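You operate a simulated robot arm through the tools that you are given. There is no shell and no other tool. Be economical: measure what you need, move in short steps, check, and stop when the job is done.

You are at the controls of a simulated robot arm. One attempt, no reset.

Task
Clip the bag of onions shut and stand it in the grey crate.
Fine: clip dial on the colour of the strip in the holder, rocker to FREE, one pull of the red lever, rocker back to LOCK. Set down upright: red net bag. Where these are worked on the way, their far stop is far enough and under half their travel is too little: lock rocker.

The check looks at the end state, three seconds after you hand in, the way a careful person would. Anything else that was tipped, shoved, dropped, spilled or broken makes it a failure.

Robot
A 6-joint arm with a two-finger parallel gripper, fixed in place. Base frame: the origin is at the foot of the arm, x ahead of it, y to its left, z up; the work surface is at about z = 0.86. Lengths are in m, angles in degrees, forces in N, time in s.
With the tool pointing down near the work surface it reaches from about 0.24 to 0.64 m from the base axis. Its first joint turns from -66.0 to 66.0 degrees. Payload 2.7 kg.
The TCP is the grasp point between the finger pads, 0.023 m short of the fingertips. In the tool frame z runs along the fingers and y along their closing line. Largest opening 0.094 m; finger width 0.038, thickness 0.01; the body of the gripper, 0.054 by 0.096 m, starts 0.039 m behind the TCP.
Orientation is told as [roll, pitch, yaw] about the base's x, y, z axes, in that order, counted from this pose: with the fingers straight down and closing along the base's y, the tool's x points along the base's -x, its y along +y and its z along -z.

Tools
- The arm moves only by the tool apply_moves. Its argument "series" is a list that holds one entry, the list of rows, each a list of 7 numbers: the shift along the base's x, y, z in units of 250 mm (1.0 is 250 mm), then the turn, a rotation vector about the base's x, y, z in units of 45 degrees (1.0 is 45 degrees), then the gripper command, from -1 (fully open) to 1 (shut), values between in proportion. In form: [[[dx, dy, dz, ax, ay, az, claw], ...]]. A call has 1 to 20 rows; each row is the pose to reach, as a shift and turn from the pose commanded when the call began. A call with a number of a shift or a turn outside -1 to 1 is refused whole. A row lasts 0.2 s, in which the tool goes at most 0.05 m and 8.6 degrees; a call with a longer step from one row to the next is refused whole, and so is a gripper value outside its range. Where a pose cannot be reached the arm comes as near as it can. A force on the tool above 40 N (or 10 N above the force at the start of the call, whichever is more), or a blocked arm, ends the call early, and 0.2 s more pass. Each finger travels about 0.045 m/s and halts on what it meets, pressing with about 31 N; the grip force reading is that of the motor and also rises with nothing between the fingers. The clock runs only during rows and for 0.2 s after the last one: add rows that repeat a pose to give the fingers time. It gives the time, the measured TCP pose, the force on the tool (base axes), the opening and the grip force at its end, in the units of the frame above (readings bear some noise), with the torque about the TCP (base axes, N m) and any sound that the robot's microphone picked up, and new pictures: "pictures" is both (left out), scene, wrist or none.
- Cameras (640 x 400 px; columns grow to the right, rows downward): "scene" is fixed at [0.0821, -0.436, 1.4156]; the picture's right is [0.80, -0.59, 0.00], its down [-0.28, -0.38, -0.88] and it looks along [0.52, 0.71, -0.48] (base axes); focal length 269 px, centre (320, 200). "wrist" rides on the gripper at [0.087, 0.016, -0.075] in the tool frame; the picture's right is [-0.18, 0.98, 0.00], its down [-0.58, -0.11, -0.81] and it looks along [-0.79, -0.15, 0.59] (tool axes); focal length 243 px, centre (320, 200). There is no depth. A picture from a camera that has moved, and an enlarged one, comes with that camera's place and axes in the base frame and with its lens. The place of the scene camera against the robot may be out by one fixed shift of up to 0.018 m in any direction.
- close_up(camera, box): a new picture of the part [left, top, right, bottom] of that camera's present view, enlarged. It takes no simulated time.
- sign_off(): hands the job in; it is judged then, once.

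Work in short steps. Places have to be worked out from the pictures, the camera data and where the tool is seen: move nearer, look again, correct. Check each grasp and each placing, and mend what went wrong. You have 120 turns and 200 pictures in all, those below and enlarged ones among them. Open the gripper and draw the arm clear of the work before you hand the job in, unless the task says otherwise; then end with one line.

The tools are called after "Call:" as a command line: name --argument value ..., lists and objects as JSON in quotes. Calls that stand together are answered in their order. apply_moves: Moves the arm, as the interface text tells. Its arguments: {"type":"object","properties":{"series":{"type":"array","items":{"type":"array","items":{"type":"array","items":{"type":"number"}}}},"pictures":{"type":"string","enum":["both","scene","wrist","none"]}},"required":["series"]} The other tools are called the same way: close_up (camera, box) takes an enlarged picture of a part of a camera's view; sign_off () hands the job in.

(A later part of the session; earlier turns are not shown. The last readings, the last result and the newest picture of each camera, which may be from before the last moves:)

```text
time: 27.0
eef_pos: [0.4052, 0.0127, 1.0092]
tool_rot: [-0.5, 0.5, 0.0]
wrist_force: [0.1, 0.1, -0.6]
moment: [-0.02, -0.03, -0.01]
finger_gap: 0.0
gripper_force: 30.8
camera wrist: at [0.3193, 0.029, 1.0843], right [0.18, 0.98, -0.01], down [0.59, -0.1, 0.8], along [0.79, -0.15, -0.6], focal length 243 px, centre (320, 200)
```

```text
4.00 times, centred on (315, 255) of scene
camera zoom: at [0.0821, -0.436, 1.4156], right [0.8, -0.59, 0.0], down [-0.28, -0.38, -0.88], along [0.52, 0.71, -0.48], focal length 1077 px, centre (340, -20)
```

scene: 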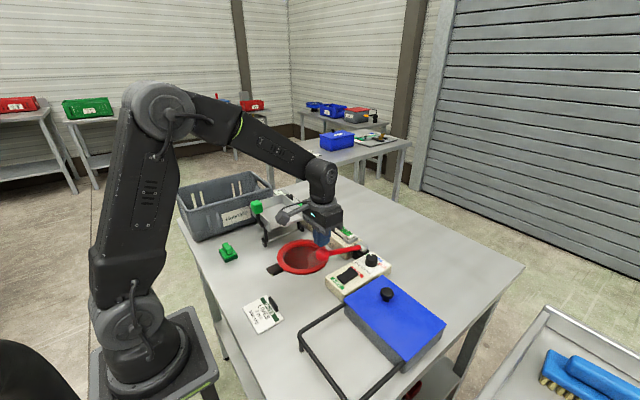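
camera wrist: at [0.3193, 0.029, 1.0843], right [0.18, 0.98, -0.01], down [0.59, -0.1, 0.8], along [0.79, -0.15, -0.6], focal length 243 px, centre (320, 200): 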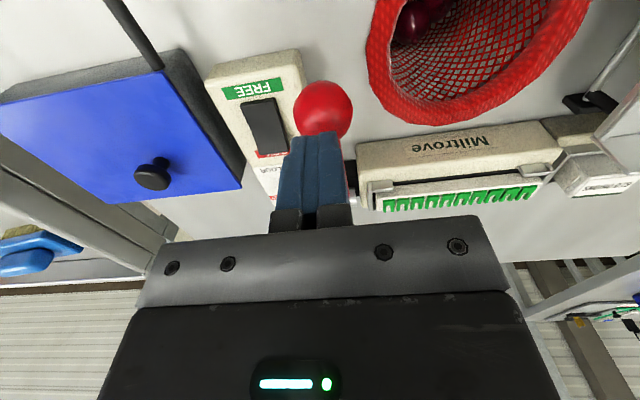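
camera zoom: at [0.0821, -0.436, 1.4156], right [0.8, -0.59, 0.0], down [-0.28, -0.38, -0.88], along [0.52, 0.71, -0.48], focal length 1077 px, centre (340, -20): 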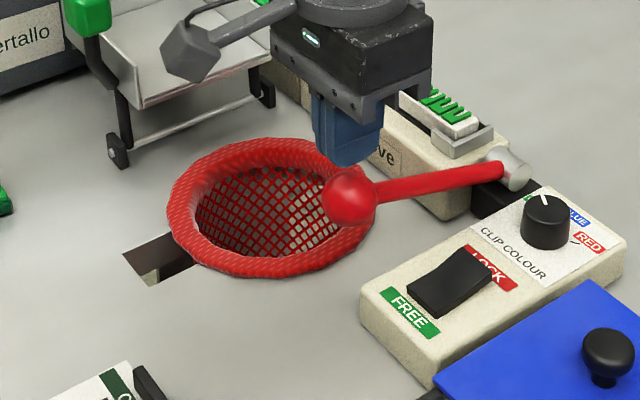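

The ball has sprung back and the closed fingers are above it. I press down in one steady stroke until the far stop.

Call:
apply_moves --series '[[[0.004, 0.003, -0.07, 0, 0, 0, 1], [0.002, 0.003, -0.1, 0, 0, 0, 1], [0, 0.003, -0.13, 0, 0, 0, 1], [-0.002, 0.003, -0.16, 0, 0, 0, 1], [-0.004, 0.003, -0.19, 0, 0, 0, 1], [-0.006, 0.003, -0.22, 0, 0, 0, 1], [-0.008, 0.003, -0.25, 0, 0, 0, 1], [-0.01, 0.003, -0.28, 0, 0, 0, 1], [-0.01, 0.003, -0.31, 0, 0, 0, 1], [-0.01, 0.003, -0.335, 0, 0, 0, 1]]]' --pictures "both"

Call:
close_up --camera "scene" --box '[255, 205, 375, 305]'

```text
time: 28.7
eef_pos: [0.4043, 0.0141, 0.9512]
tool_rot: [-0.5, 0.2, 0.1]
wrist_force: [-3.2, -0.3, 11.1]
moment: [-0.02, 0.12, -0.03]
finger_gap: 0.0
gripper_force: 31.3
stopped in row 8: the force on the tool passed its limit at 52 N (the readings are from after the stop); the commanded pose is now the measured one
camera wrist: at [0.3178, 0.0308, 1.0246], right [0.18, 0.98, -0.01], down [0.58, -0.1, 0.81], along [0.79, -0.15, -0.59], focal length 243 px, centre (320, 200)
```

scene: 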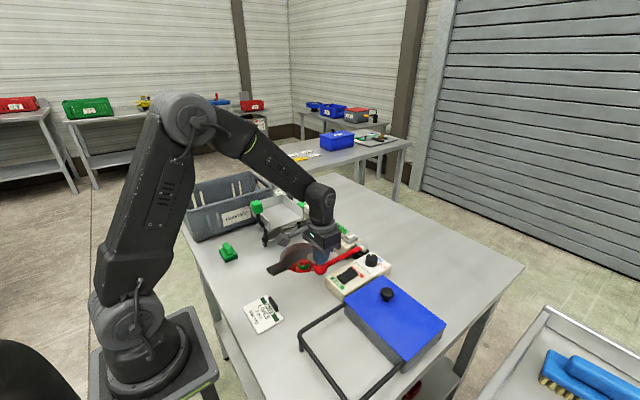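
wrist: 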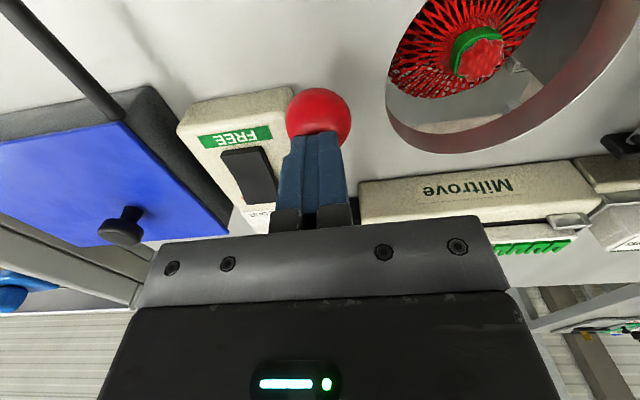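

```text
4.00 times, centred on (315, 255) of scene
camera zoom: at [0.0819, -0.436, 1.4156], right [0.8, -0.59, 0.0], down [-0.28, -0.38, -0.88], along [0.52, 0.71, -0.48], focal length 1077 px, centre (340, -20)
```

zoom: 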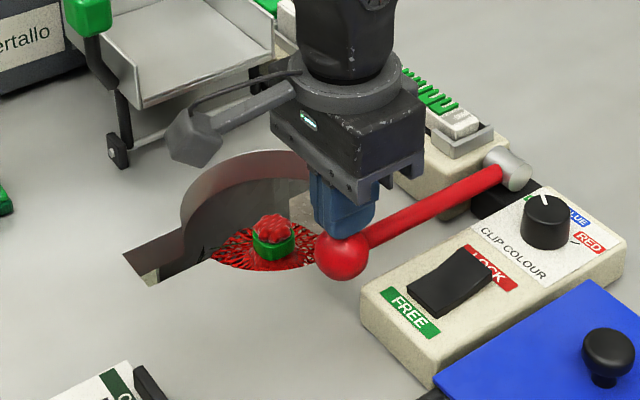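

It worked: the bag is gathered shut with a green clip and sits inside the hole. I rise and check everything, then turn toward the rocker.

Call:
apply_moves --series '[[[0, 0, 0.08, 0, 0, 0, 1], [0, 0, 0.2, 0, 0, 0, 1], [0, -0.02, 0.36, 0, 0, 0.17, 1], [0.04, -0.1, 0.36, 0, 0, 0.34, 1], [0.06, -0.16, 0.36, 0, 0, 0.51, 1], [0.08, -0.22, 0.36, 0, 0, 0.68, 1], [0.12, -0.26, 0.36, 0, 0, 0.85, 1], [0.16, -0.26, 0.36, 0, 0, 1.0, 1], [0.16, -0.26, 0.36, 0, 0, 1.0, 1]]]' --pictures "none"

Call:
apply_moves --series '[[[0.0, 0, 0, 0, 0, 0.18, 1], [0.03, 0, 0, 0, 0, 0.36, 1], [0.06, 0, 0, 0, 0, 0.54, 1], [0.06, 0, -0.05, 0, 0, 0.72, 1], [0.06, 0, -0.1, 0, 0, 0.9, 1], [0.06, 0, -0.14, 0, 0, 1.0, 1], [0.06, 0, -0.14, 0, 0, 1.0, 1]]]' --pictures "both"

Call:
close_up --camera "scene" --box '[255, 205, 405, 305]'

```text
time: 30.7
eef_pos: [0.4452, -0.0524, 1.0393]
tool_rot: [-0.4, 0.2, 45.2]
wrist_force: [0.3, -0.6, 0.4]
moment: [0.04, 0.02, 0.0]
finger_gap: 0.0002
gripper_force: 31.2
```

```text
time: 32.3
eef_pos: [0.4606, -0.0493, 1.0049]
tool_rot: [-0.6, 0.4, 90.2]
wrist_force: [-0.5, -0.4, -0.2]
moment: [0.02, 0.0, 0.0]
finger_gap: 0.0
gripper_force: 31.4
camera wrist: at [0.4434, -0.1361, 1.0786], right [-0.98, 0.18, -0.01], down [0.1, 0.59, 0.8], along [0.15, 0.79, -0.59], focal length 243 px, centre (320, 200)
```

scene: 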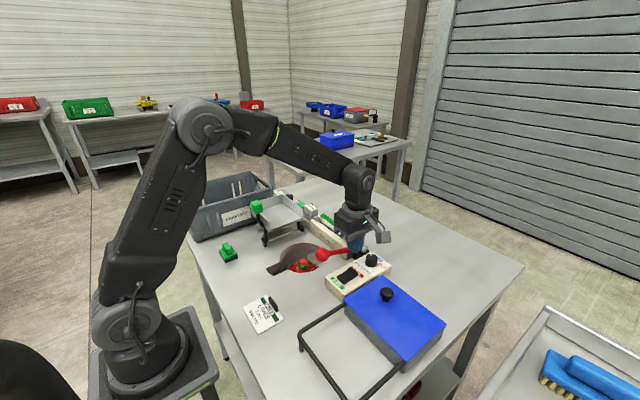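
wrist: 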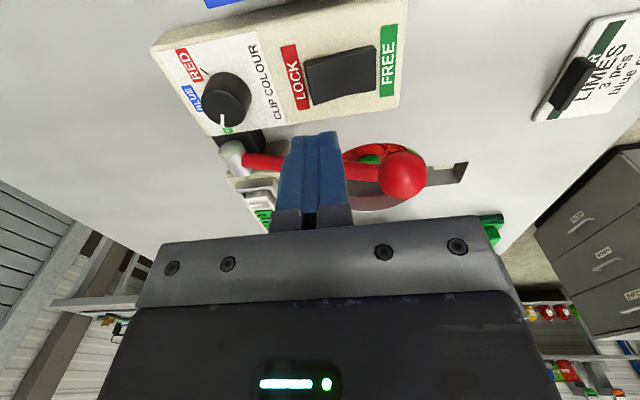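

```text
4.00 times, centred on (330, 255) of scene
camera zoom: at [0.0821, -0.436, 1.4156], right [0.8, -0.59, 0.0], down [-0.28, -0.38, -0.88], along [0.52, 0.71, -0.48], focal length 1077 px, centre (280, -20)
```

zoom: 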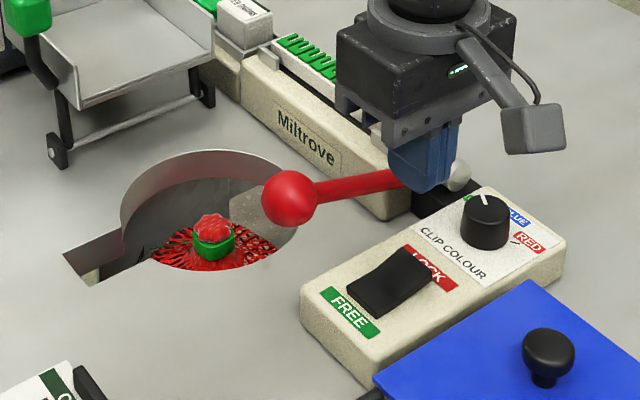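

The clip is green and the lever has sprung back. I now press the rocker's LOCK end at x≈0.462.

Call:
apply_moves --series '[[[0.006, -0.004, -0.1, 0, 0, 0, 1], [0.006, -0.004, -0.18, 0, 0, 0, 1], [0.006, -0.004, -0.23, 0, 0, 0, 1], [0.006, -0.004, -0.255, 0, 0, 0, 1], [0.006, -0.004, -0.275, 0, 0, 0, 1], [0.006, -0.004, -0.29, 0, 0, 0, 1], [0.006, -0.004, -0.3, 0, 0, 0, 1], [0.006, -0.004, -0.308, 0, 0, 0, 1], [0.006, -0.004, -0.316, 0, 0, 0, 1], [0.006, -0.004, -0.324, 0, 0, 0, 1]]]' --pictures "none"

Call:
close_up --camera "wrist" --box '[180, 80, 400, 230]'

```text
time: 34.4
eef_pos: [0.461, -0.0509, 0.9288]
tool_rot: [-0.6, 0.3, 90.2]
wrist_force: [-3.5, 1.1, 5.4]
moment: [0.11, 0.13, 0.09]
finger_gap: 0.0
gripper_force: 31.0
stopped in row 10: the force on the tool passed its limit at 44 N (the readings are from after the stop); the commanded pose is now the measured one
```

```text
2.67 times, centred on (290, 155) of wrist
camera zoom: at [0.4439, -0.1379, 1.0025], right [-0.98, 0.18, -0.01], down [0.1, 0.59, 0.8], along [0.15, 0.79, -0.59], focal length 647 px, centre (400, 320)
```

zoom: 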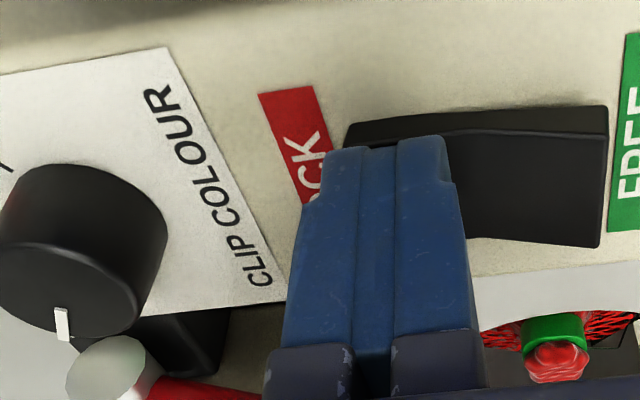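

The LOCK end is down and the FREE end is up. I rise and move over to look down at the bag in the hole.

Call:
apply_moves --series '[[[0, -0.01, 0.1, 0, 0, 0, 1], [0, -0.01, 0.28, 0, 0, 0, 1], [0, 0, 0.46, 0, 0, 0, 1], [-0.04, 0.08, 0.6, 0, 0, -0.18, 0], [-0.1, 0.16, 0.68, 0, 0, -0.36, -1], [-0.16, 0.26, 0.68, 0, 0, -0.54, -1], [-0.22, 0.38, 0.68, 0, 0, -0.72, -1], [-0.28, 0.5, 0.68, 0, 0, -0.9, -1], [-0.32, 0.6, 0.68, 0, 0, -1, -1]]]' --pictures "none"

Call:
apply_moves --series '[[[0.0, 0.06, 0, 0, 0, -0.18, -1], [0.0, 0.12, 0, 0, 0, -0.36, -1], [0, 0.12, 0, 0, 0, -0.54, -1], [0, 0.12, 0, 0, 0, -0.72, -1], [0, 0.12, 0, 0, 0, -0.9, -1], [0, 0.12, 0, 0, 0, -1.0, -1], [0, 0.12, 0, 0, 0, -1.0, -1]]]' --pictures "both"

Call:
close_up --camera "scene" --box '[255, 205, 405, 305]'

Call:
close_up --camera "wrist" --box '[210, 0, 430, 160]'

```text
time: 36.4
eef_pos: [0.3836, 0.0986, 1.0993]
tool_rot: [-0.5, 0.3, 45.1]
wrist_force: [-0.2, -0.7, -0.9]
moment: [-0.02, 0.02, -0.02]
finger_gap: 0.094
gripper_force: 0.0
```

```text
time: 38.0
eef_pos: [0.382, 0.1291, 1.0996]
tool_rot: [-0.7, 0.4, 0.0]
wrist_force: [-0.9, -0.6, -0.5]
moment: [-0.03, 0.02, -0.01]
finger_gap: 0.0942
gripper_force: 0.0
camera wrist: at [0.2952, 0.1456, 1.172], right [0.18, 0.98, -0.01], down [0.59, -0.1, 0.8], along [0.79, -0.15, -0.59], focal length 243 px, centre (320, 200)
```

scene: 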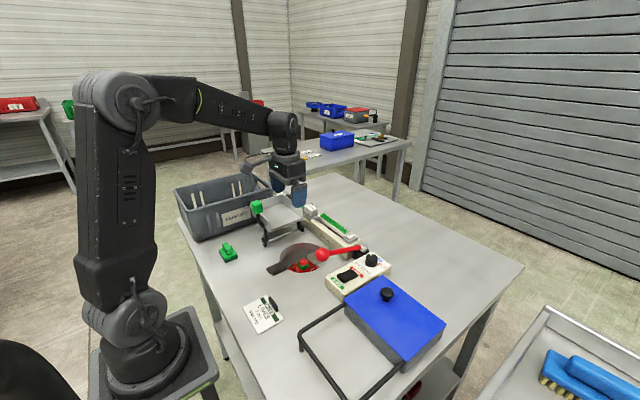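
wrist: 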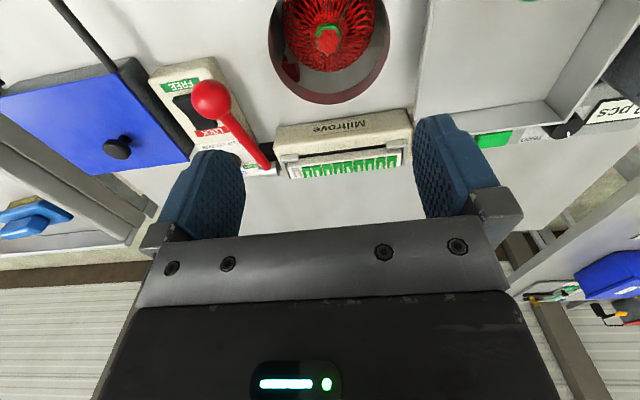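

```text
4.00 times, centred on (330, 255) of scene
camera zoom: at [0.0821, -0.436, 1.4156], right [0.8, -0.59, 0.0], down [-0.28, -0.38, -0.88], along [0.52, 0.71, -0.48], focal length 1077 px, centre (280, -20)
```

zoom: 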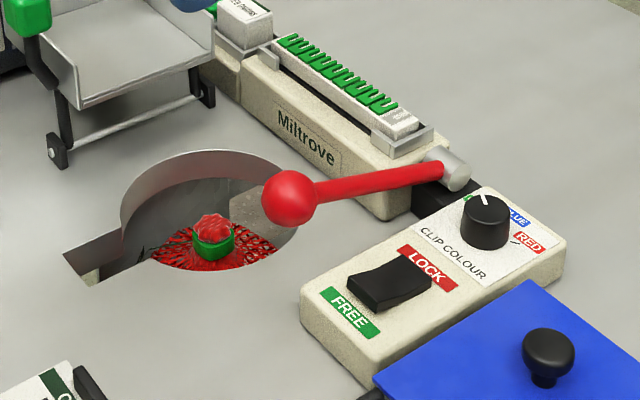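

```text
2.50 times, centred on (320, 80) of wrist
camera zoom: at [0.2952, 0.1456, 1.172], right [0.18, 0.98, -0.01], down [0.59, -0.1, 0.8], along [0.79, -0.15, -0.59], focal length 606 px, centre (320, 500)
```

zoom: 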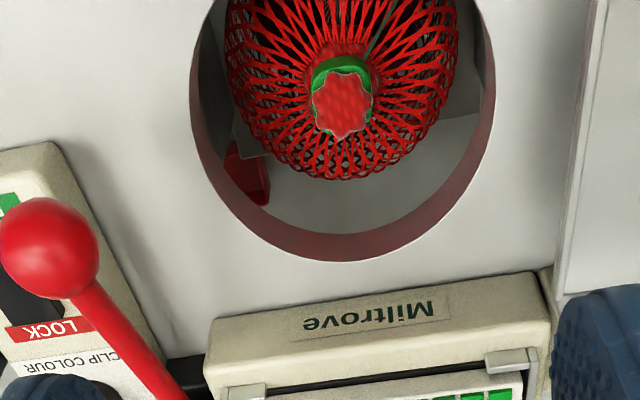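

The rocker shows LOCK, and the clipped neck sits around (0.43, 0.128, 0.81), below the table top inside a ~137 mm hole. I move above it for a closer measurement.

Call:
apply_moves --series '[[[0.06, 0, -0.1, 0, 0, 0, -1], [0.12, 0, -0.2, 0, 0, 0, -0.5], [0.19, 0, -0.3, 0, 0, 0, -0.3], [0.19, 0, -0.4, 0, 0, 0, -0.3], [0.19, 0, -0.4, 0, 0, 0, -0.3]]]' --pictures "both"

Call:
close_up --camera "wrist" --box '[210, 0, 430, 160]'

Call:
close_up --camera "scene" --box '[245, 205, 365, 295]'

```text
time: 39.2
eef_pos: [0.4287, 0.1297, 0.9985]
tool_rot: [-0.6, 0.3, 0.2]
wrist_force: [0.2, 0.3, 0.1]
moment: [0.02, 0.0, -0.04]
finger_gap: 0.061
gripper_force: 0.1
camera wrist: at [0.342, 0.1453, 1.0727], right [0.18, 0.98, -0.01], down [0.59, -0.1, 0.8], along [0.79, -0.15, -0.59], focal length 243 px, centre (320, 200)
```

scene: 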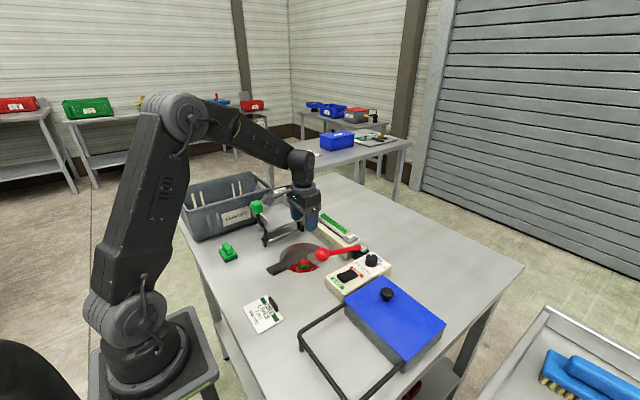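
wrist: 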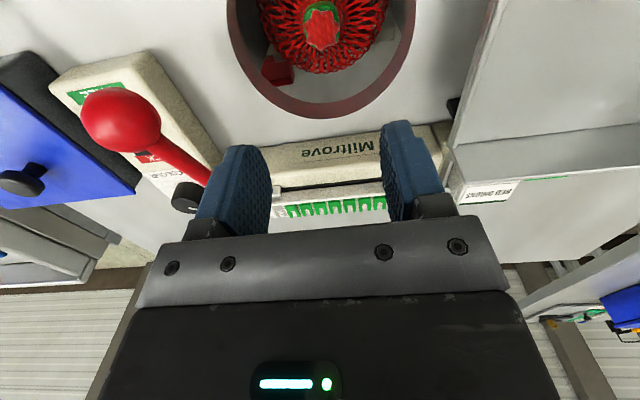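

```text
2.50 times, centred on (320, 80) of wrist
camera zoom: at [0.342, 0.1453, 1.0727], right [0.18, 0.98, -0.01], down [0.59, -0.1, 0.8], along [0.79, -0.15, -0.59], focal length 606 px, centre (320, 500)
```

zoom: 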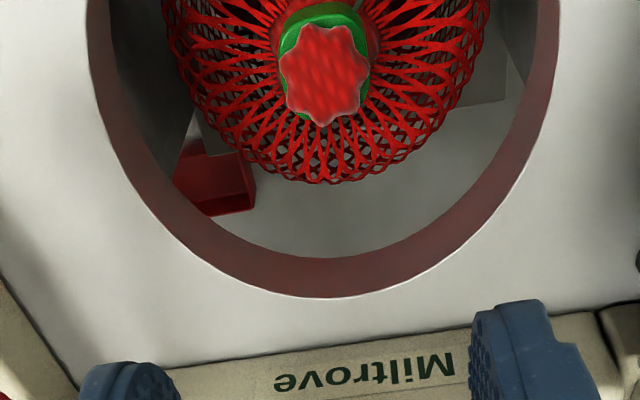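

```text
4.44 times, centred on (305, 250) of scene
camera zoom: at [0.0821, -0.436, 1.4156], right [0.8, -0.59, 0.0], down [-0.28, -0.38, -0.88], along [0.52, 0.71, -0.48], focal length 1197 px, centre (387, -22)
```

zoom: 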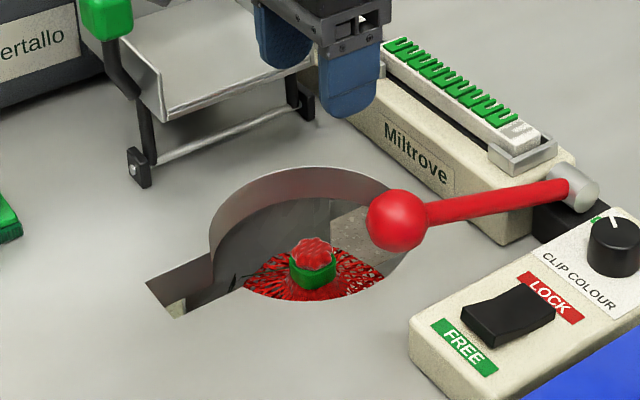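

Allowing for the scene-camera bias measured on the lever ball and fingertips, the tuft top is at (0.4205, 0.130, 0.835), about 31 mm wide, centred in the hole. I descend to z≈0.86 with a 54 mm opening and check.

Call:
apply_moves --series '[[[-0.033, 0.001, -0.12, 0, 0, 0, -0.15], [-0.033, 0.001, -0.24, 0, 0, 0, -0.15], [-0.033, 0.001, -0.36, 0, 0, 0, -0.15], [-0.033, 0.001, -0.46, 0, 0, 0, -0.15], [-0.033, 0.001, -0.55, 0, 0, 0, -0.15], [-0.033, 0.001, -0.55, 0, 0, 0, -0.15]]]' --pictures "both"

Call:
close_up --camera "scene" --box '[245, 205, 365, 295]'

```text
time: 40.6
eef_pos: [0.4203, 0.1305, 0.8608]
tool_rot: [-0.6, 0.2, 0.1]
wrist_force: [-0.1, -1.5, -0.2]
moment: [-0.01, 0.01, 0.0]
finger_gap: 0.054
gripper_force: 0.1
camera wrist: at [0.3337, 0.1459, 0.9342], right [0.18, 0.98, -0.01], down [0.59, -0.1, 0.8], along [0.79, -0.15, -0.59], focal length 243 px, centre (320, 200)
```

scene: 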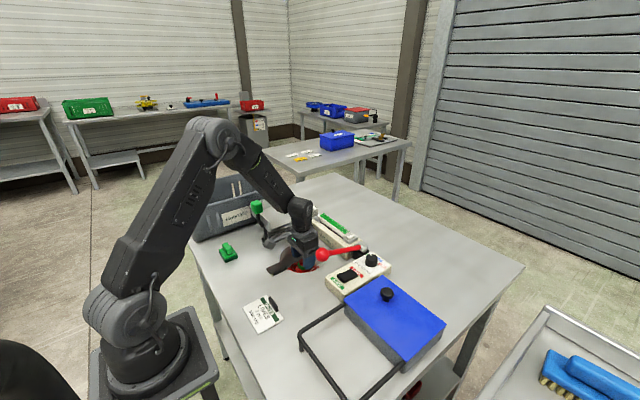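
wrist: 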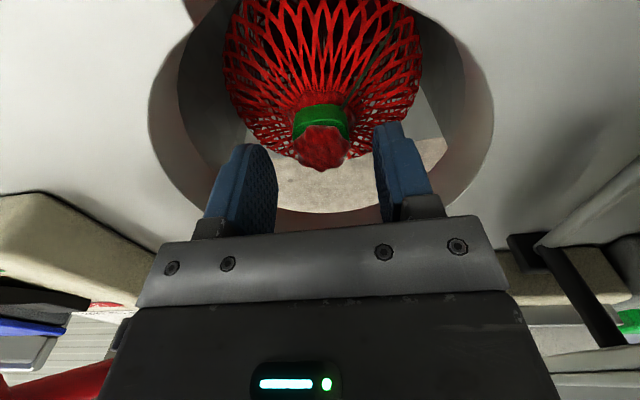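

```text
4.44 times, centred on (305, 250) of scene
camera zoom: at [0.0821, -0.436, 1.4156], right [0.8, -0.59, 0.0], down [-0.28, -0.38, -0.88], along [0.52, 0.71, -0.48], focal length 1197 px, centre (387, -22)
```

zoom: 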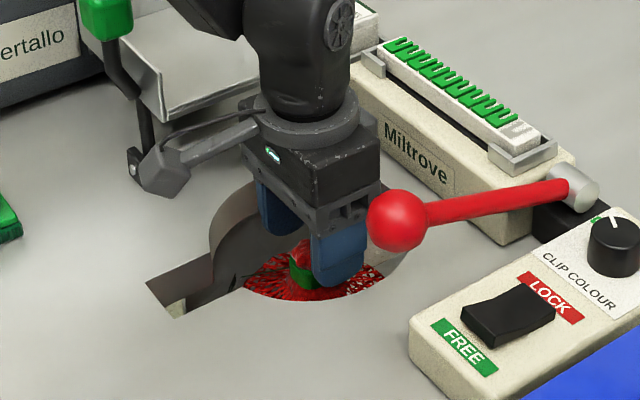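

The clip is centred between the fingers at z≈0.82. I descend to TCP z≈0.827 (tips about 0.804) and close.

Call:
apply_moves --series '[[[0.008, 0.002, -0.05, 0, 0, 0, -0.15], [0.008, 0.002, -0.1, 0, 0, 0, -0.15], [0.008, 0.002, -0.135, 0, 0, 0, -0.15], [0.008, 0.002, -0.135, 0, 0, 0, 0.3], [0.008, 0.002, -0.135, 0, 0, 0, 0.6], [0.008, 0.002, -0.135, 0, 0, 0, 0.7], [0.008, 0.002, -0.135, 0, 0, 0, 0.7]]]' --pictures "wrist"

Call:
close_up --camera "scene" --box '[245, 205, 365, 295]'

Call:
close_up --camera "wrist" --box '[200, 60, 440, 230]'

```text
time: 41.7
eef_pos: [0.4258, 0.1313, 0.8318]
tool_rot: [-0.4, -0.2, 0.2]
wrist_force: [-6.8, -2.6, 25.6]
moment: [-0.05, 0.26, 0.02]
finger_gap: 0.0499
gripper_force: 30.8
stopped in row 5: the force on the tool passed its limit at 41 N (the readings are from after the stop); the commanded pose is now the measured one
camera wrist: at [0.3383, 0.1466, 0.905], right [0.18, 0.98, -0.01], down [0.58, -0.1, 0.81], along [0.79, -0.15, -0.59], focal length 243 px, centre (320, 200)
```

wrist: 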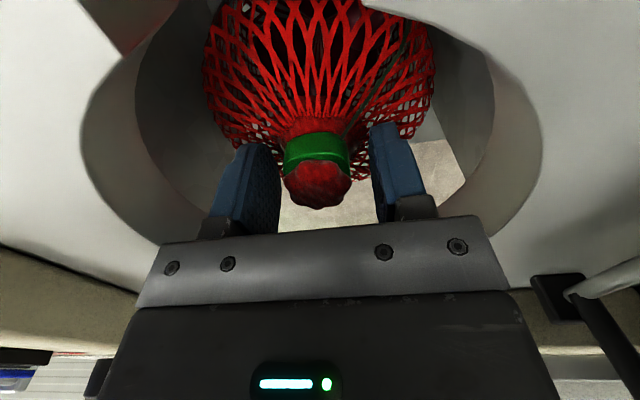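

```text
4.44 times, centred on (305, 250) of scene
camera zoom: at [0.0816, -0.4362, 1.4155], right [0.8, -0.59, 0.0], down [-0.28, -0.38, -0.88], along [0.52, 0.71, -0.48], focal length 1197 px, centre (387, -22)
```

zoom: 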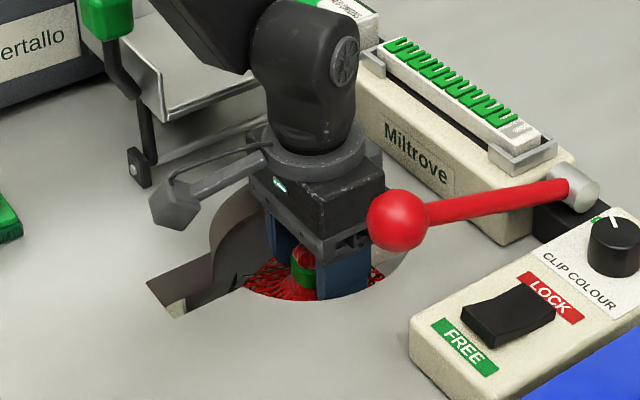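

```text
2.35 times, centred on (320, 145) of wrist
camera zoom: at [0.3383, 0.1466, 0.905], right [0.18, 0.98, -0.01], down [0.58, -0.1, 0.81], along [0.79, -0.15, -0.59], focal length 571 px, centre (320, 329)
```

zoom: 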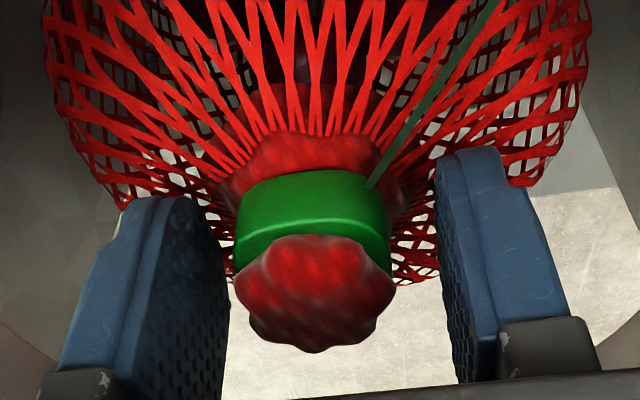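

The fingertips touched the net's shoulders, and the clip and tuft sit between the pads. I raise 4 mm to unload and then close.

Call:
apply_moves --series '[[[-0.008, 0, 0.02, 0, 0, 0, -0.1], [-0.008, 0, 0.024, 0, 0, 0, 0.2], [-0.008, 0, 0.024, 0, 0, 0, 0.4], [-0.008, 0, 0.024, 0, 0, 0, 0.6], [-0.008, 0, 0.024, 0, 0, 0, 0.7]]]' --pictures "none"

Call:
close_up --camera "wrist" --box '[200, 60, 440, 230]'

```text
time: 42.9
eef_pos: [0.4228, 0.1304, 0.837]
tool_rot: [-0.4, -0.2, 0.2]
wrist_force: [-4.5, -1.7, 29.3]
moment: [0.0, 0.15, -0.01]
finger_gap: 0.0343
gripper_force: 30.8
```

```text
2.35 times, centred on (320, 145) of wrist
camera zoom: at [0.3361, 0.1467, 0.9106], right [0.18, 0.98, -0.01], down [0.58, -0.1, 0.81], along [0.8, -0.15, -0.59], focal length 571 px, centre (320, 329)
```

zoom: 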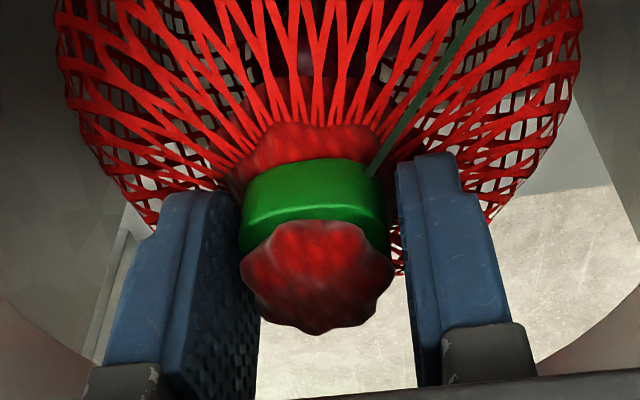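

The fingers press on the net's shoulder at a 34 mm gap. I raise another 4 mm while closing further.

Call:
apply_moves --series '[[[0, 0, 0.008, 0, 0, 0, 0.8], [0, 0, 0.016, 0, 0, 0, 0.9], [0, 0, 0.016, 0, 0, 0, 0.9]]]' --pictures "none"

Call:
close_up --camera "wrist" --box '[200, 60, 440, 230]'

```text
time: 43.7
eef_pos: [0.4224, 0.1312, 0.8384]
tool_rot: [-0.5, 0.0, 0.1]
wrist_force: [2.8, 1.0, 3.9]
moment: [0.48, -0.2, -0.15]
finger_gap: 0.0326
gripper_force: 31.3
```

```text
2.35 times, centred on (320, 145) of wrist
camera zoom: at [0.3356, 0.1466, 0.9124], right [0.18, 0.98, -0.01], down [0.58, -0.1, 0.81], along [0.79, -0.15, -0.59], focal length 571 px, centre (320, 329)
```

zoom: 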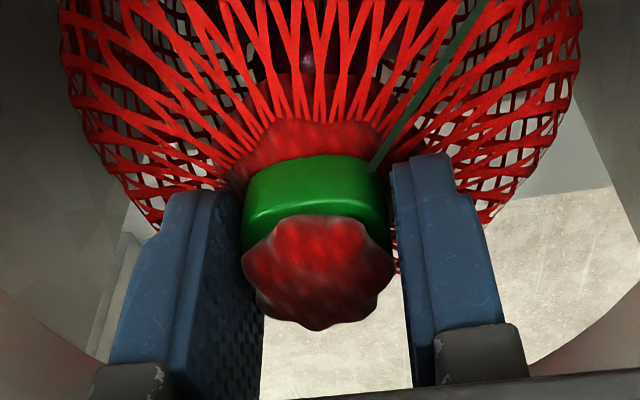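

The gap is 32.6 mm, matching the clip width. I lift 3 cm and check load and grip.

Call:
apply_moves --series '[[[0, 0, 0.03, 0, 0, 0, 1], [0, 0, 0.06, 0, 0, 0, 1], [0, 0, 0.09, 0, 0, 0, 1], [0, 0, 0.12, 0, 0, 0, 1], [0, 0, 0.12, 0, 0, 0, 1]]]' --pictures "both"

Call:
close_up --camera "scene" --box '[245, 205, 365, 295]'

```text
time: 44.9
eef_pos: [0.4227, 0.1315, 0.87]
tool_rot: [-0.5, 0.0, 0.1]
wrist_force: [-0.5, -0.3, -3.4]
moment: [-0.01, -0.05, 0.0]
finger_gap: 0.0322
gripper_force: 31.2
camera wrist: at [0.3353, 0.147, 0.9427], right [0.18, 0.98, -0.01], down [0.58, -0.1, 0.81], along [0.79, -0.15, -0.59], focal length 243 px, centre (320, 200)
```

scene: 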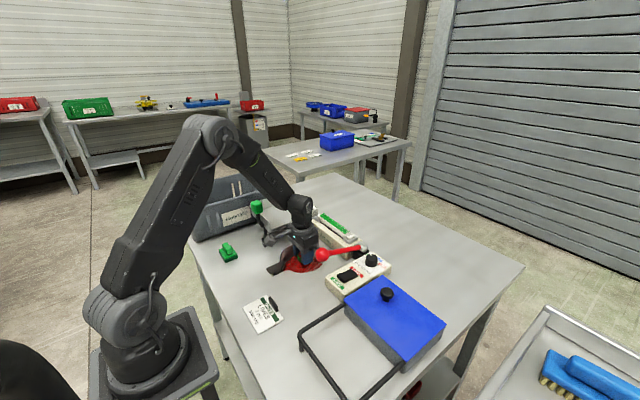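
wrist: 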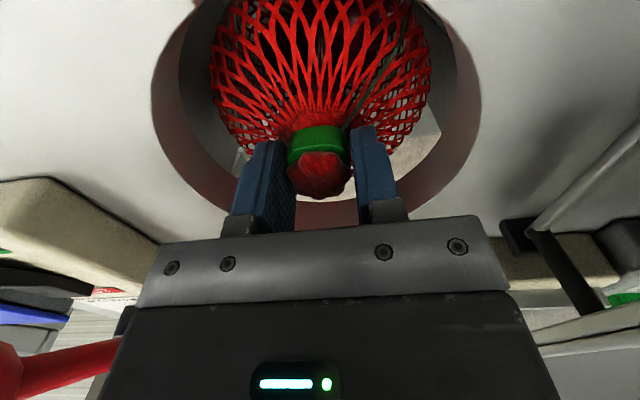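

```text
4.44 times, centred on (305, 250) of scene
camera zoom: at [0.0822, -0.436, 1.4156], right [0.8, -0.59, 0.0], down [-0.28, -0.38, -0.88], along [0.52, 0.71, -0.48], focal length 1197 px, centre (387, -22)
```

zoom: 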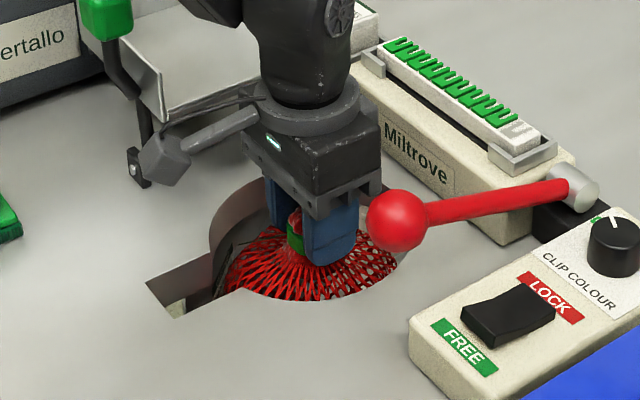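

The bag is coming up cleanly on the grip. I keep lifting straight up out of the hole.

Call:
apply_moves --series '[[[0, -0.002, 0.08, 0, 0, 0, 1], [0, -0.002, 0.16, 0, 0, 0, 1], [0, -0.002, 0.24, 0, 0, 0, 1], [0, -0.002, 0.32, 0, 0, 0, 1], [0, -0.002, 0.4, 0, 0, 0, 1], [0, -0.002, 0.48, 0, 0, 0, 1], [0, -0.002, 0.56, 0, 0, 0, 1], [0, -0.002, 0.56, 0, 0, 0, 1]]]' --pictures "both"

Call:
close_up --camera "scene" --box '[165, 165, 365, 295]'

```text
time: 46.7
eef_pos: [0.4222, 0.1296, 1.0097]
tool_rot: [-0.4, -0.1, 0.3]
wrist_force: [-0.7, 0.2, -3.2]
moment: [-0.04, 0.01, 0.0]
finger_gap: 0.0321
gripper_force: 31.2
camera wrist: at [0.3357, 0.1455, 1.0837], right [0.18, 0.98, -0.01], down [0.58, -0.1, 0.81], along [0.79, -0.15, -0.59], focal length 243 px, centre (320, 200)
```

scene: 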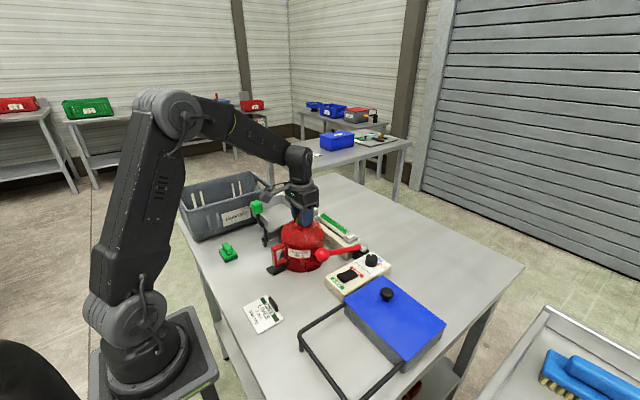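
wrist: 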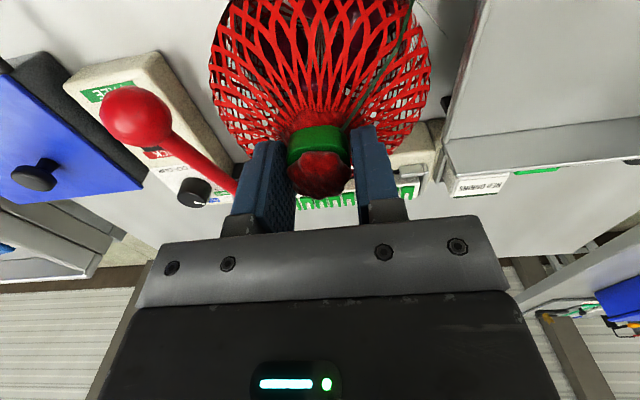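

```text
3.08 times, centred on (265, 230) of scene
camera zoom: at [0.0822, -0.436, 1.4156], right [0.8, -0.59, 0.0], down [-0.28, -0.38, -0.88], along [0.52, 0.71, -0.48], focal length 829 px, centre (489, 108)
```

zoom: 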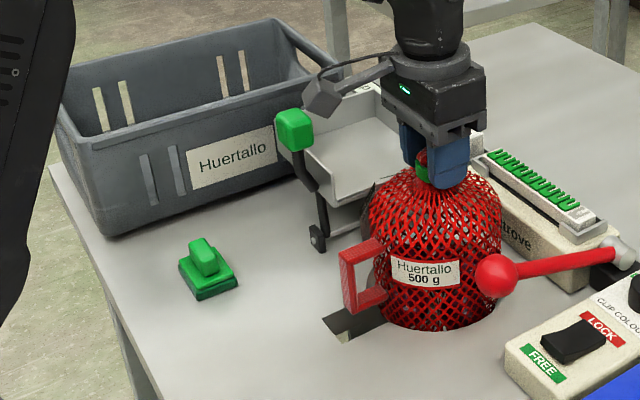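

The bag emerges with its side handle passing through the slot. I keep lifting until the bottom is clear.

Call:
apply_moves --series '[[[0, 0, 0.1, 0, 0, 0, 1], [0, 0, 0.2, 0, 0, 0, 1], [0, 0, 0.3, 0, 0, 0, 1], [0, 0, 0.4, 0, 0, 0, 1], [0, 0, 0.5, 0, 0, 0, 1], [0, 0, 0.6, 0, 0, 0, 1], [0, 0, 0.6, 0, 0, 0, 1]]]' --pictures "scene"

Call:
close_up --camera "scene" --box '[165, 145, 365, 275]'

```text
time: 48.3
eef_pos: [0.4227, 0.1301, 1.1597]
tool_rot: [-0.3, -0.1, 0.2]
wrist_force: [-0.7, -0.3, -2.5]
moment: [0.0, 0.06, -0.03]
finger_gap: 0.0324
gripper_force: 31.4
```

scene: 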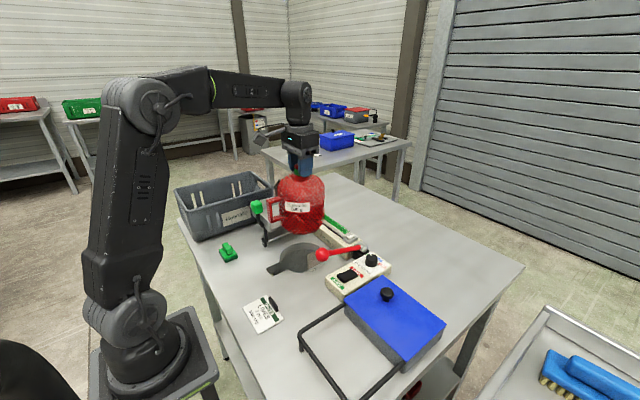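

```text
3.08 times, centred on (265, 210) of scene
camera zoom: at [0.0822, -0.436, 1.4156], right [0.8, -0.59, 0.0], down [-0.28, -0.38, -0.88], along [0.52, 0.71, -0.48], focal length 829 px, centre (489, 169)
```

zoom: 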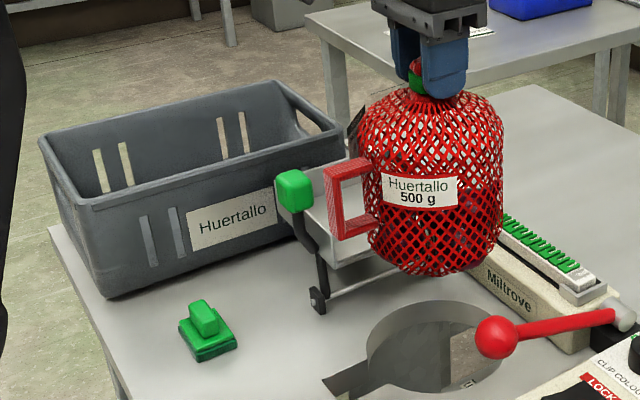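

The bag is clear: about 0.19 m from TCP to its bottom, with the handle on the -x side. The crate rim spans about x 0.17–0.46, y 0.39–0.58, at z≈0.98. I lift to z≈1.25 and carry it over.

Call:
apply_moves --series '[[[0, 0, 0.09, 0, 0, 0, 1], [0, 0, 0.18, 0, 0, 0, 1], [0, 0, 0.27, 0, 0, 0, 1], [0, 0, 0.36, 0, 0, 0, 1], [-0.03, 0.1, 0.36, 0, 0, 0, 1], [-0.06, 0.2, 0.36, 0, 0, 0, 1], [-0.09, 0.3, 0.36, 0, 0, 0, 1], [-0.12, 0.4, 0.36, 0, 0, 0, 1], [-0.15, 0.5, 0.36, 0, 0, 0, 1], [-0.18, 0.6, 0.36, 0, 0, 0, 1], [-0.2, 0.7, 0.36, 0, 0, 0, 1], [-0.22, 0.8, 0.36, 0, 0, 0, 1], [-0.22, 0.8, 0.36, 0, 0, 0, 1]]]' --pictures "both"

Call:
close_up --camera "scene" --box '[165, 95, 365, 275]'

```text
time: 51.1
eef_pos: [0.367, 0.3314, 1.249]
tool_rot: [-0.5, -0.1, 0.2]
wrist_force: [-0.3, -0.3, -3.2]
moment: [-0.03, 0.02, 0.04]
finger_gap: 0.0325
gripper_force: 31.3
camera wrist: at [0.2805, 0.3472, 1.3232], right [0.18, 0.98, -0.01], down [0.58, -0.1, 0.81], along [0.79, -0.15, -0.59], focal length 243 px, centre (320, 200)
```

scene: 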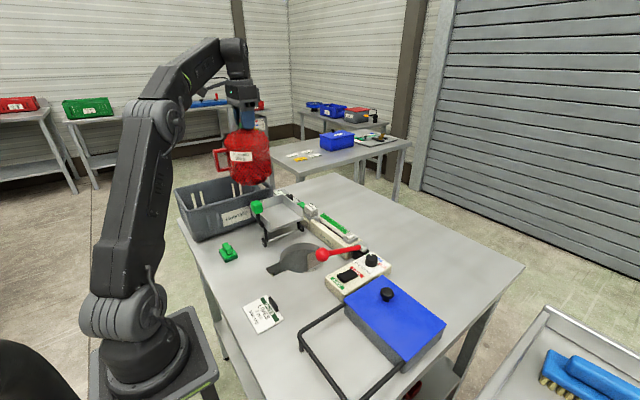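
wrist: 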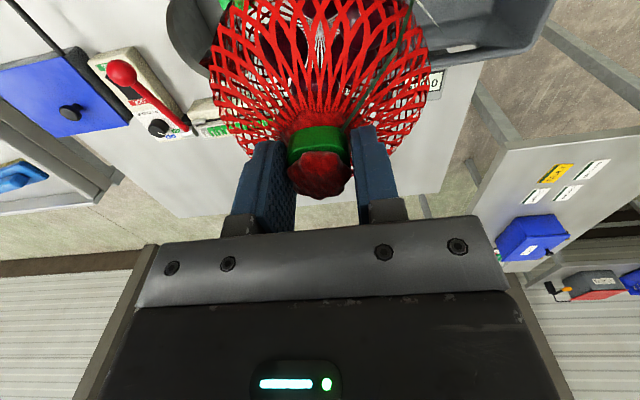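

```text
2.22 times, centred on (265, 185) of scene
camera zoom: at [0.0822, -0.4359, 1.4156], right [0.8, -0.59, 0.0], down [-0.28, -0.38, -0.88], along [0.52, 0.71, -0.48], focal length 598 px, centre (442, 233)
```

zoom: 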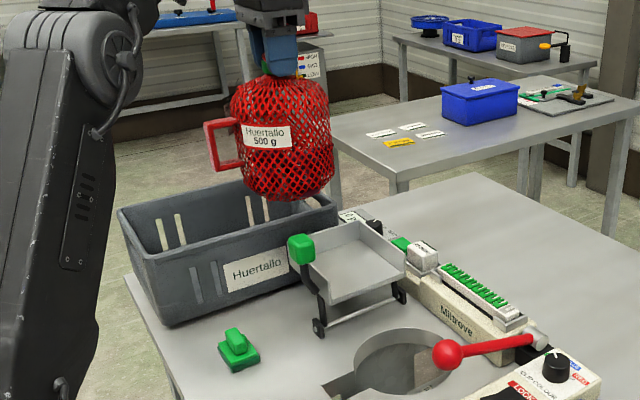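

The crate centre is about (0.317, 0.48). I move the bag over (0.335, 0.482) and look before lowering.

Call:
apply_moves --series '[[[-0.02, 0.1, 0, 0, 0, 0, 1], [-0.04, 0.2, 0, 0, 0, 0, 1], [-0.07, 0.3, 0, 0, 0, 0, 1], [-0.09, 0.4, 0, 0, 0, 0, 1], [-0.11, 0.5, 0, 0, 0, 0, 1], [-0.128, 0.602, 0, 0, 0, 0, 1], [-0.128, 0.602, 0, 0, 0, 0, 1]]]' --pictures "both"

Call:
close_up --camera "scene" --box '[145, 85, 325, 265]'

```text
time: 52.7
eef_pos: [0.3238, 0.4312, 1.2276]
tool_rot: [-0.2, -0.2, 0.2]
wrist_force: [0.9, 1.0, -2.0]
moment: [-0.01, 0.01, 0.02]
finger_gap: 0.0324
gripper_force: 30.8
out of reach, approached as far as the arm can: row 3, 4, 5, 6, 7
camera wrist: at [0.237, 0.4468, 1.3018], right [0.18, 0.98, -0.01], down [0.58, -0.1, 0.81], along [0.79, -0.15, -0.59], focal length 243 px, centre (320, 200)
```

scene: 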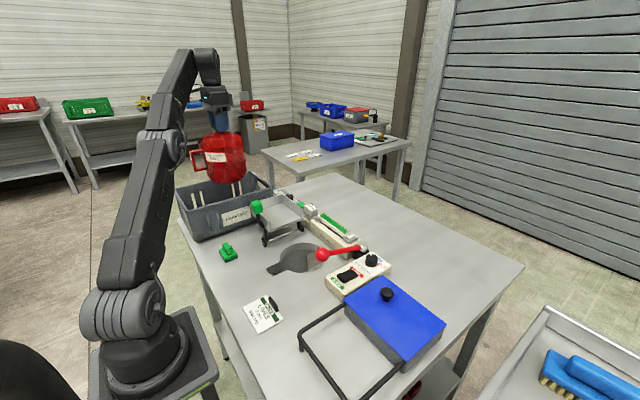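
wrist: 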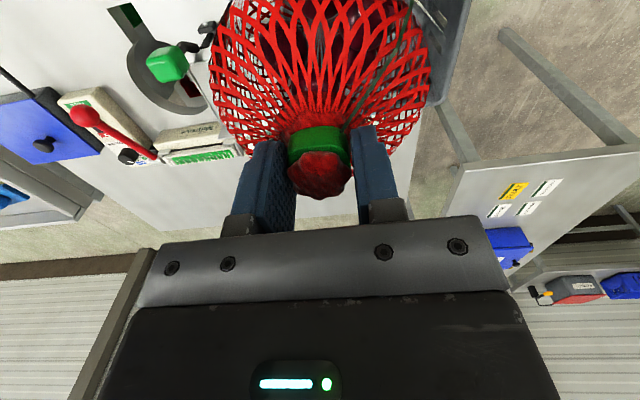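

```text
2.22 times, centred on (235, 175) of scene
camera zoom: at [0.0821, -0.4359, 1.4156], right [0.8, -0.59, 0.0], down [-0.28, -0.38, -0.88], along [0.52, 0.71, -0.48], focal length 598 px, centre (509, 256)
```

zoom: 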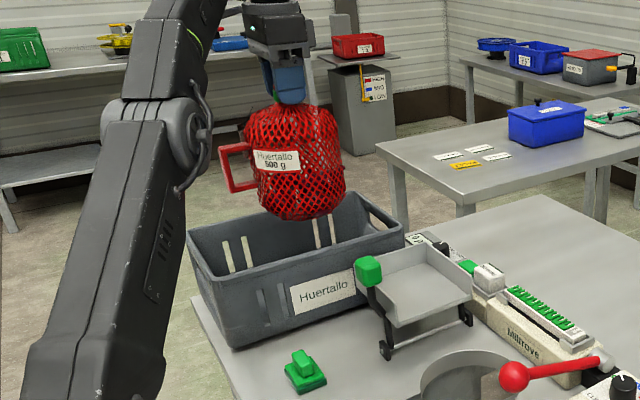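

The arm's reach limits it here (r≈0.54 at z 1.23), and lowering extends it. I take a small 2 cm downward step to see how the command reference behaves.

Call:
apply_moves --series '[[[0, 0, -0.08, 0, 0, 0, 1], [0, 0, -0.08, 0, 0, 0, 1]]]' --pictures "none"

```text
time: 53.3
eef_pos: [0.3243, 0.432, 1.2071]
tool_rot: [-0.5, -0.2, 0.2]
wrist_force: [-0.7, 0.0, -3.1]
moment: [-0.02, 0.03, -0.01]
finger_gap: 0.0322
gripper_force: 31.2
```

The command reference is the achieved pose. I step to about (0.318, 0.466, 1.197).

Call:
apply_moves --series '[[[-0.012, 0.07, -0.02, 0, 0, 0, 1], [-0.024, 0.138, -0.04, 0, 0, 0, 1], [-0.024, 0.138, -0.04, 0, 0, 0, 1]]]' --pictures "scene"

Call:
close_up --camera "scene" --box '[165, 105, 305, 245]'

```text
time: 54.1
eef_pos: [0.3163, 0.462, 1.1952]
tool_rot: [-0.4, -0.1, 0.2]
wrist_force: [0.2, -0.6, -3.5]
moment: [-0.01, -0.03, 0.01]
finger_gap: 0.0325
gripper_force: 30.6
out of reach, approached as far as the arm can: row 2, 3
```

scene: 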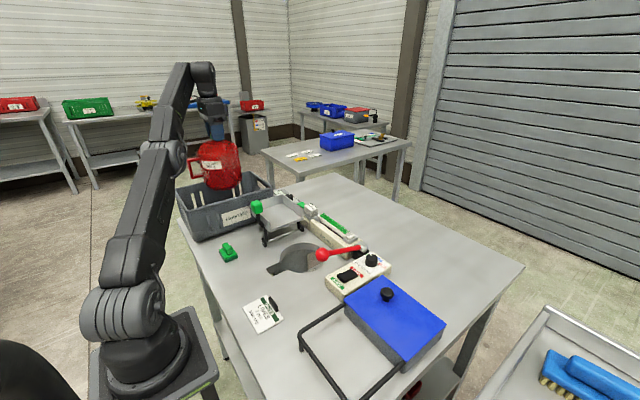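

```text
2.86 times, centred on (235, 175) of scene
camera zoom: at [0.0821, -0.4359, 1.4156], right [0.8, -0.59, 0.0], down [-0.28, -0.38, -0.88], along [0.52, 0.71, -0.48], focal length 770 px, centre (563, 271)
```

zoom: 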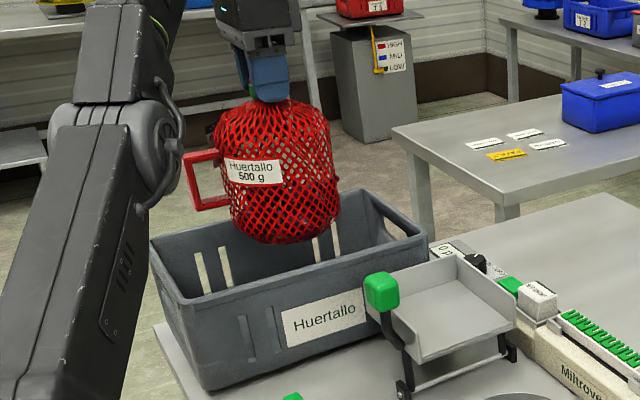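

The bag bottom is about 2.5 cm above the rim at y≈0.462, and the front inner wall is near 0.40. I step outward and slightly lower to centre it.

Call:
apply_moves --series '[[[0.0, 0.03, -0.04, 0, 0, 0, 1], [0.004, 0.065, -0.075, 0, 0, 0, 1], [0.004, 0.065, -0.075, 0, 0, 0, 1]]]' --pictures "wrist"

Call:
close_up --camera "scene" --box '[165, 105, 305, 245]'

```text
time: 54.9
eef_pos: [0.3152, 0.4748, 1.176]
tool_rot: [-0.4, 0.1, 0.2]
wrist_force: [-0.8, -0.4, -2.9]
moment: [0.02, -0.02, 0.03]
finger_gap: 0.0326
gripper_force: 30.5
out of reach, approached as far as the arm can: row 2, 3
camera wrist: at [0.2277, 0.4914, 1.249], right [0.18, 0.98, -0.01], down [0.58, -0.1, 0.81], along [0.79, -0.15, -0.59], focal length 243 px, centre (320, 200)
```

wrist: 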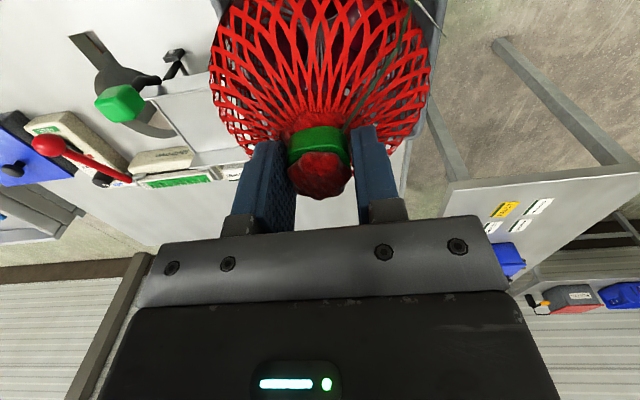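

```text
2.86 times, centred on (235, 175) of scene
camera zoom: at [0.0821, -0.4359, 1.4156], right [0.8, -0.59, 0.0], down [-0.28, -0.38, -0.88], along [0.52, 0.71, -0.48], focal length 770 px, centre (563, 271)
```

zoom: 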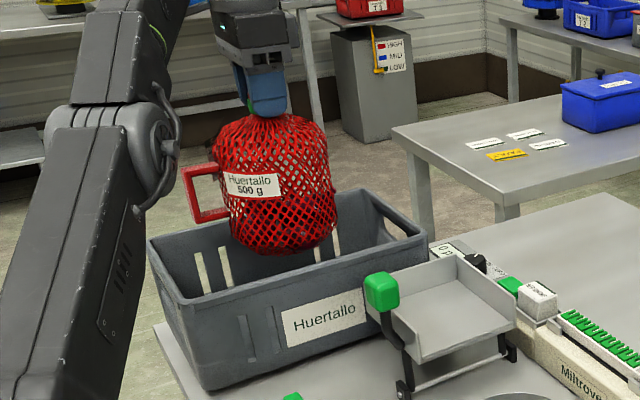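

The bag is over the crate opening with y centred. I lower it in steps, nudging to (0.325, 0.48), and watch the forces.

Call:
apply_moves --series '[[[0, 0, -0.06, 0, 0, 0, 1], [0.02, 0.01, -0.12, 0, 0, 0, 1], [0.04, 0.02, -0.18, 0, 0, 0, 1], [0.04, 0.02, -0.24, 0, 0, 0, 1], [0.04, 0.02, -0.3, 0, 0, 0, 1], [0.04, 0.02, -0.34, 0, 0, 0, 1], [0.04, 0.02, -0.34, 0, 0, 0, 1]]]' --pictures "none"

Call:
close_up --camera "scene" --box '[165, 105, 305, 245]'

```text
time: 56.5
eef_pos: [0.3264, 0.4799, 1.0913]
tool_rot: [-0.5, 0.0, 0.2]
wrist_force: [-0.1, 0.3, -3.0]
moment: [-0.01, -0.03, 0.0]
finger_gap: 0.0322
gripper_force: 31.0
```

```text
2.86 times, centred on (235, 175) of scene
camera zoom: at [0.0821, -0.4359, 1.4156], right [0.8, -0.59, 0.0], down [-0.28, -0.38, -0.88], along [0.52, 0.71, -0.48], focal length 770 px, centre (563, 271)
```

zoom: 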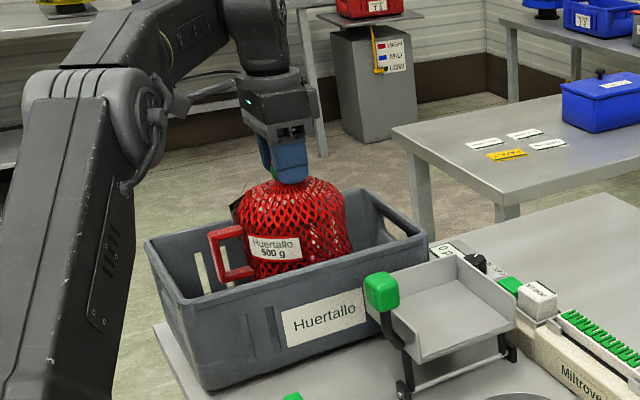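

The bag is inside the crate walls with no side force. I lower to about 1.065, just above expected floor contact.

Call:
apply_moves --series '[[[0, 0, -0.04, 0, 0, 0, 1], [0, 0, -0.08, 0, 0, 0, 1], [0, 0, -0.104, 0, 0, 0, 1], [0, 0, -0.104, 0, 0, 0, 1]]]' --pictures "none"

Call:
apply_moves --series '[[[0, 0, -0.012, 0, 0, 0, 1], [0, 0, -0.024, 0, 0, 0, 1], [0, 0, -0.024, 0, 0, 0, 1]]]' --pictures "none"

```text
time: 57.5
eef_pos: [0.3252, 0.4791, 1.0634]
tool_rot: [-0.4, -0.1, 0.3]
wrist_force: [1.3, 0.2, -3.5]
moment: [-0.02, -0.01, 0.01]
finger_gap: 0.0323
gripper_force: 30.7
```

```text
time: 58.3
eef_pos: [0.3254, 0.48, 1.0602]
tool_rot: [-0.2, -0.3, 0.3]
wrist_force: [-0.4, -3.9, 18.3]
moment: [-0.05, 0.32, 0.02]
finger_gap: 0.0327
gripper_force: 31.0
```

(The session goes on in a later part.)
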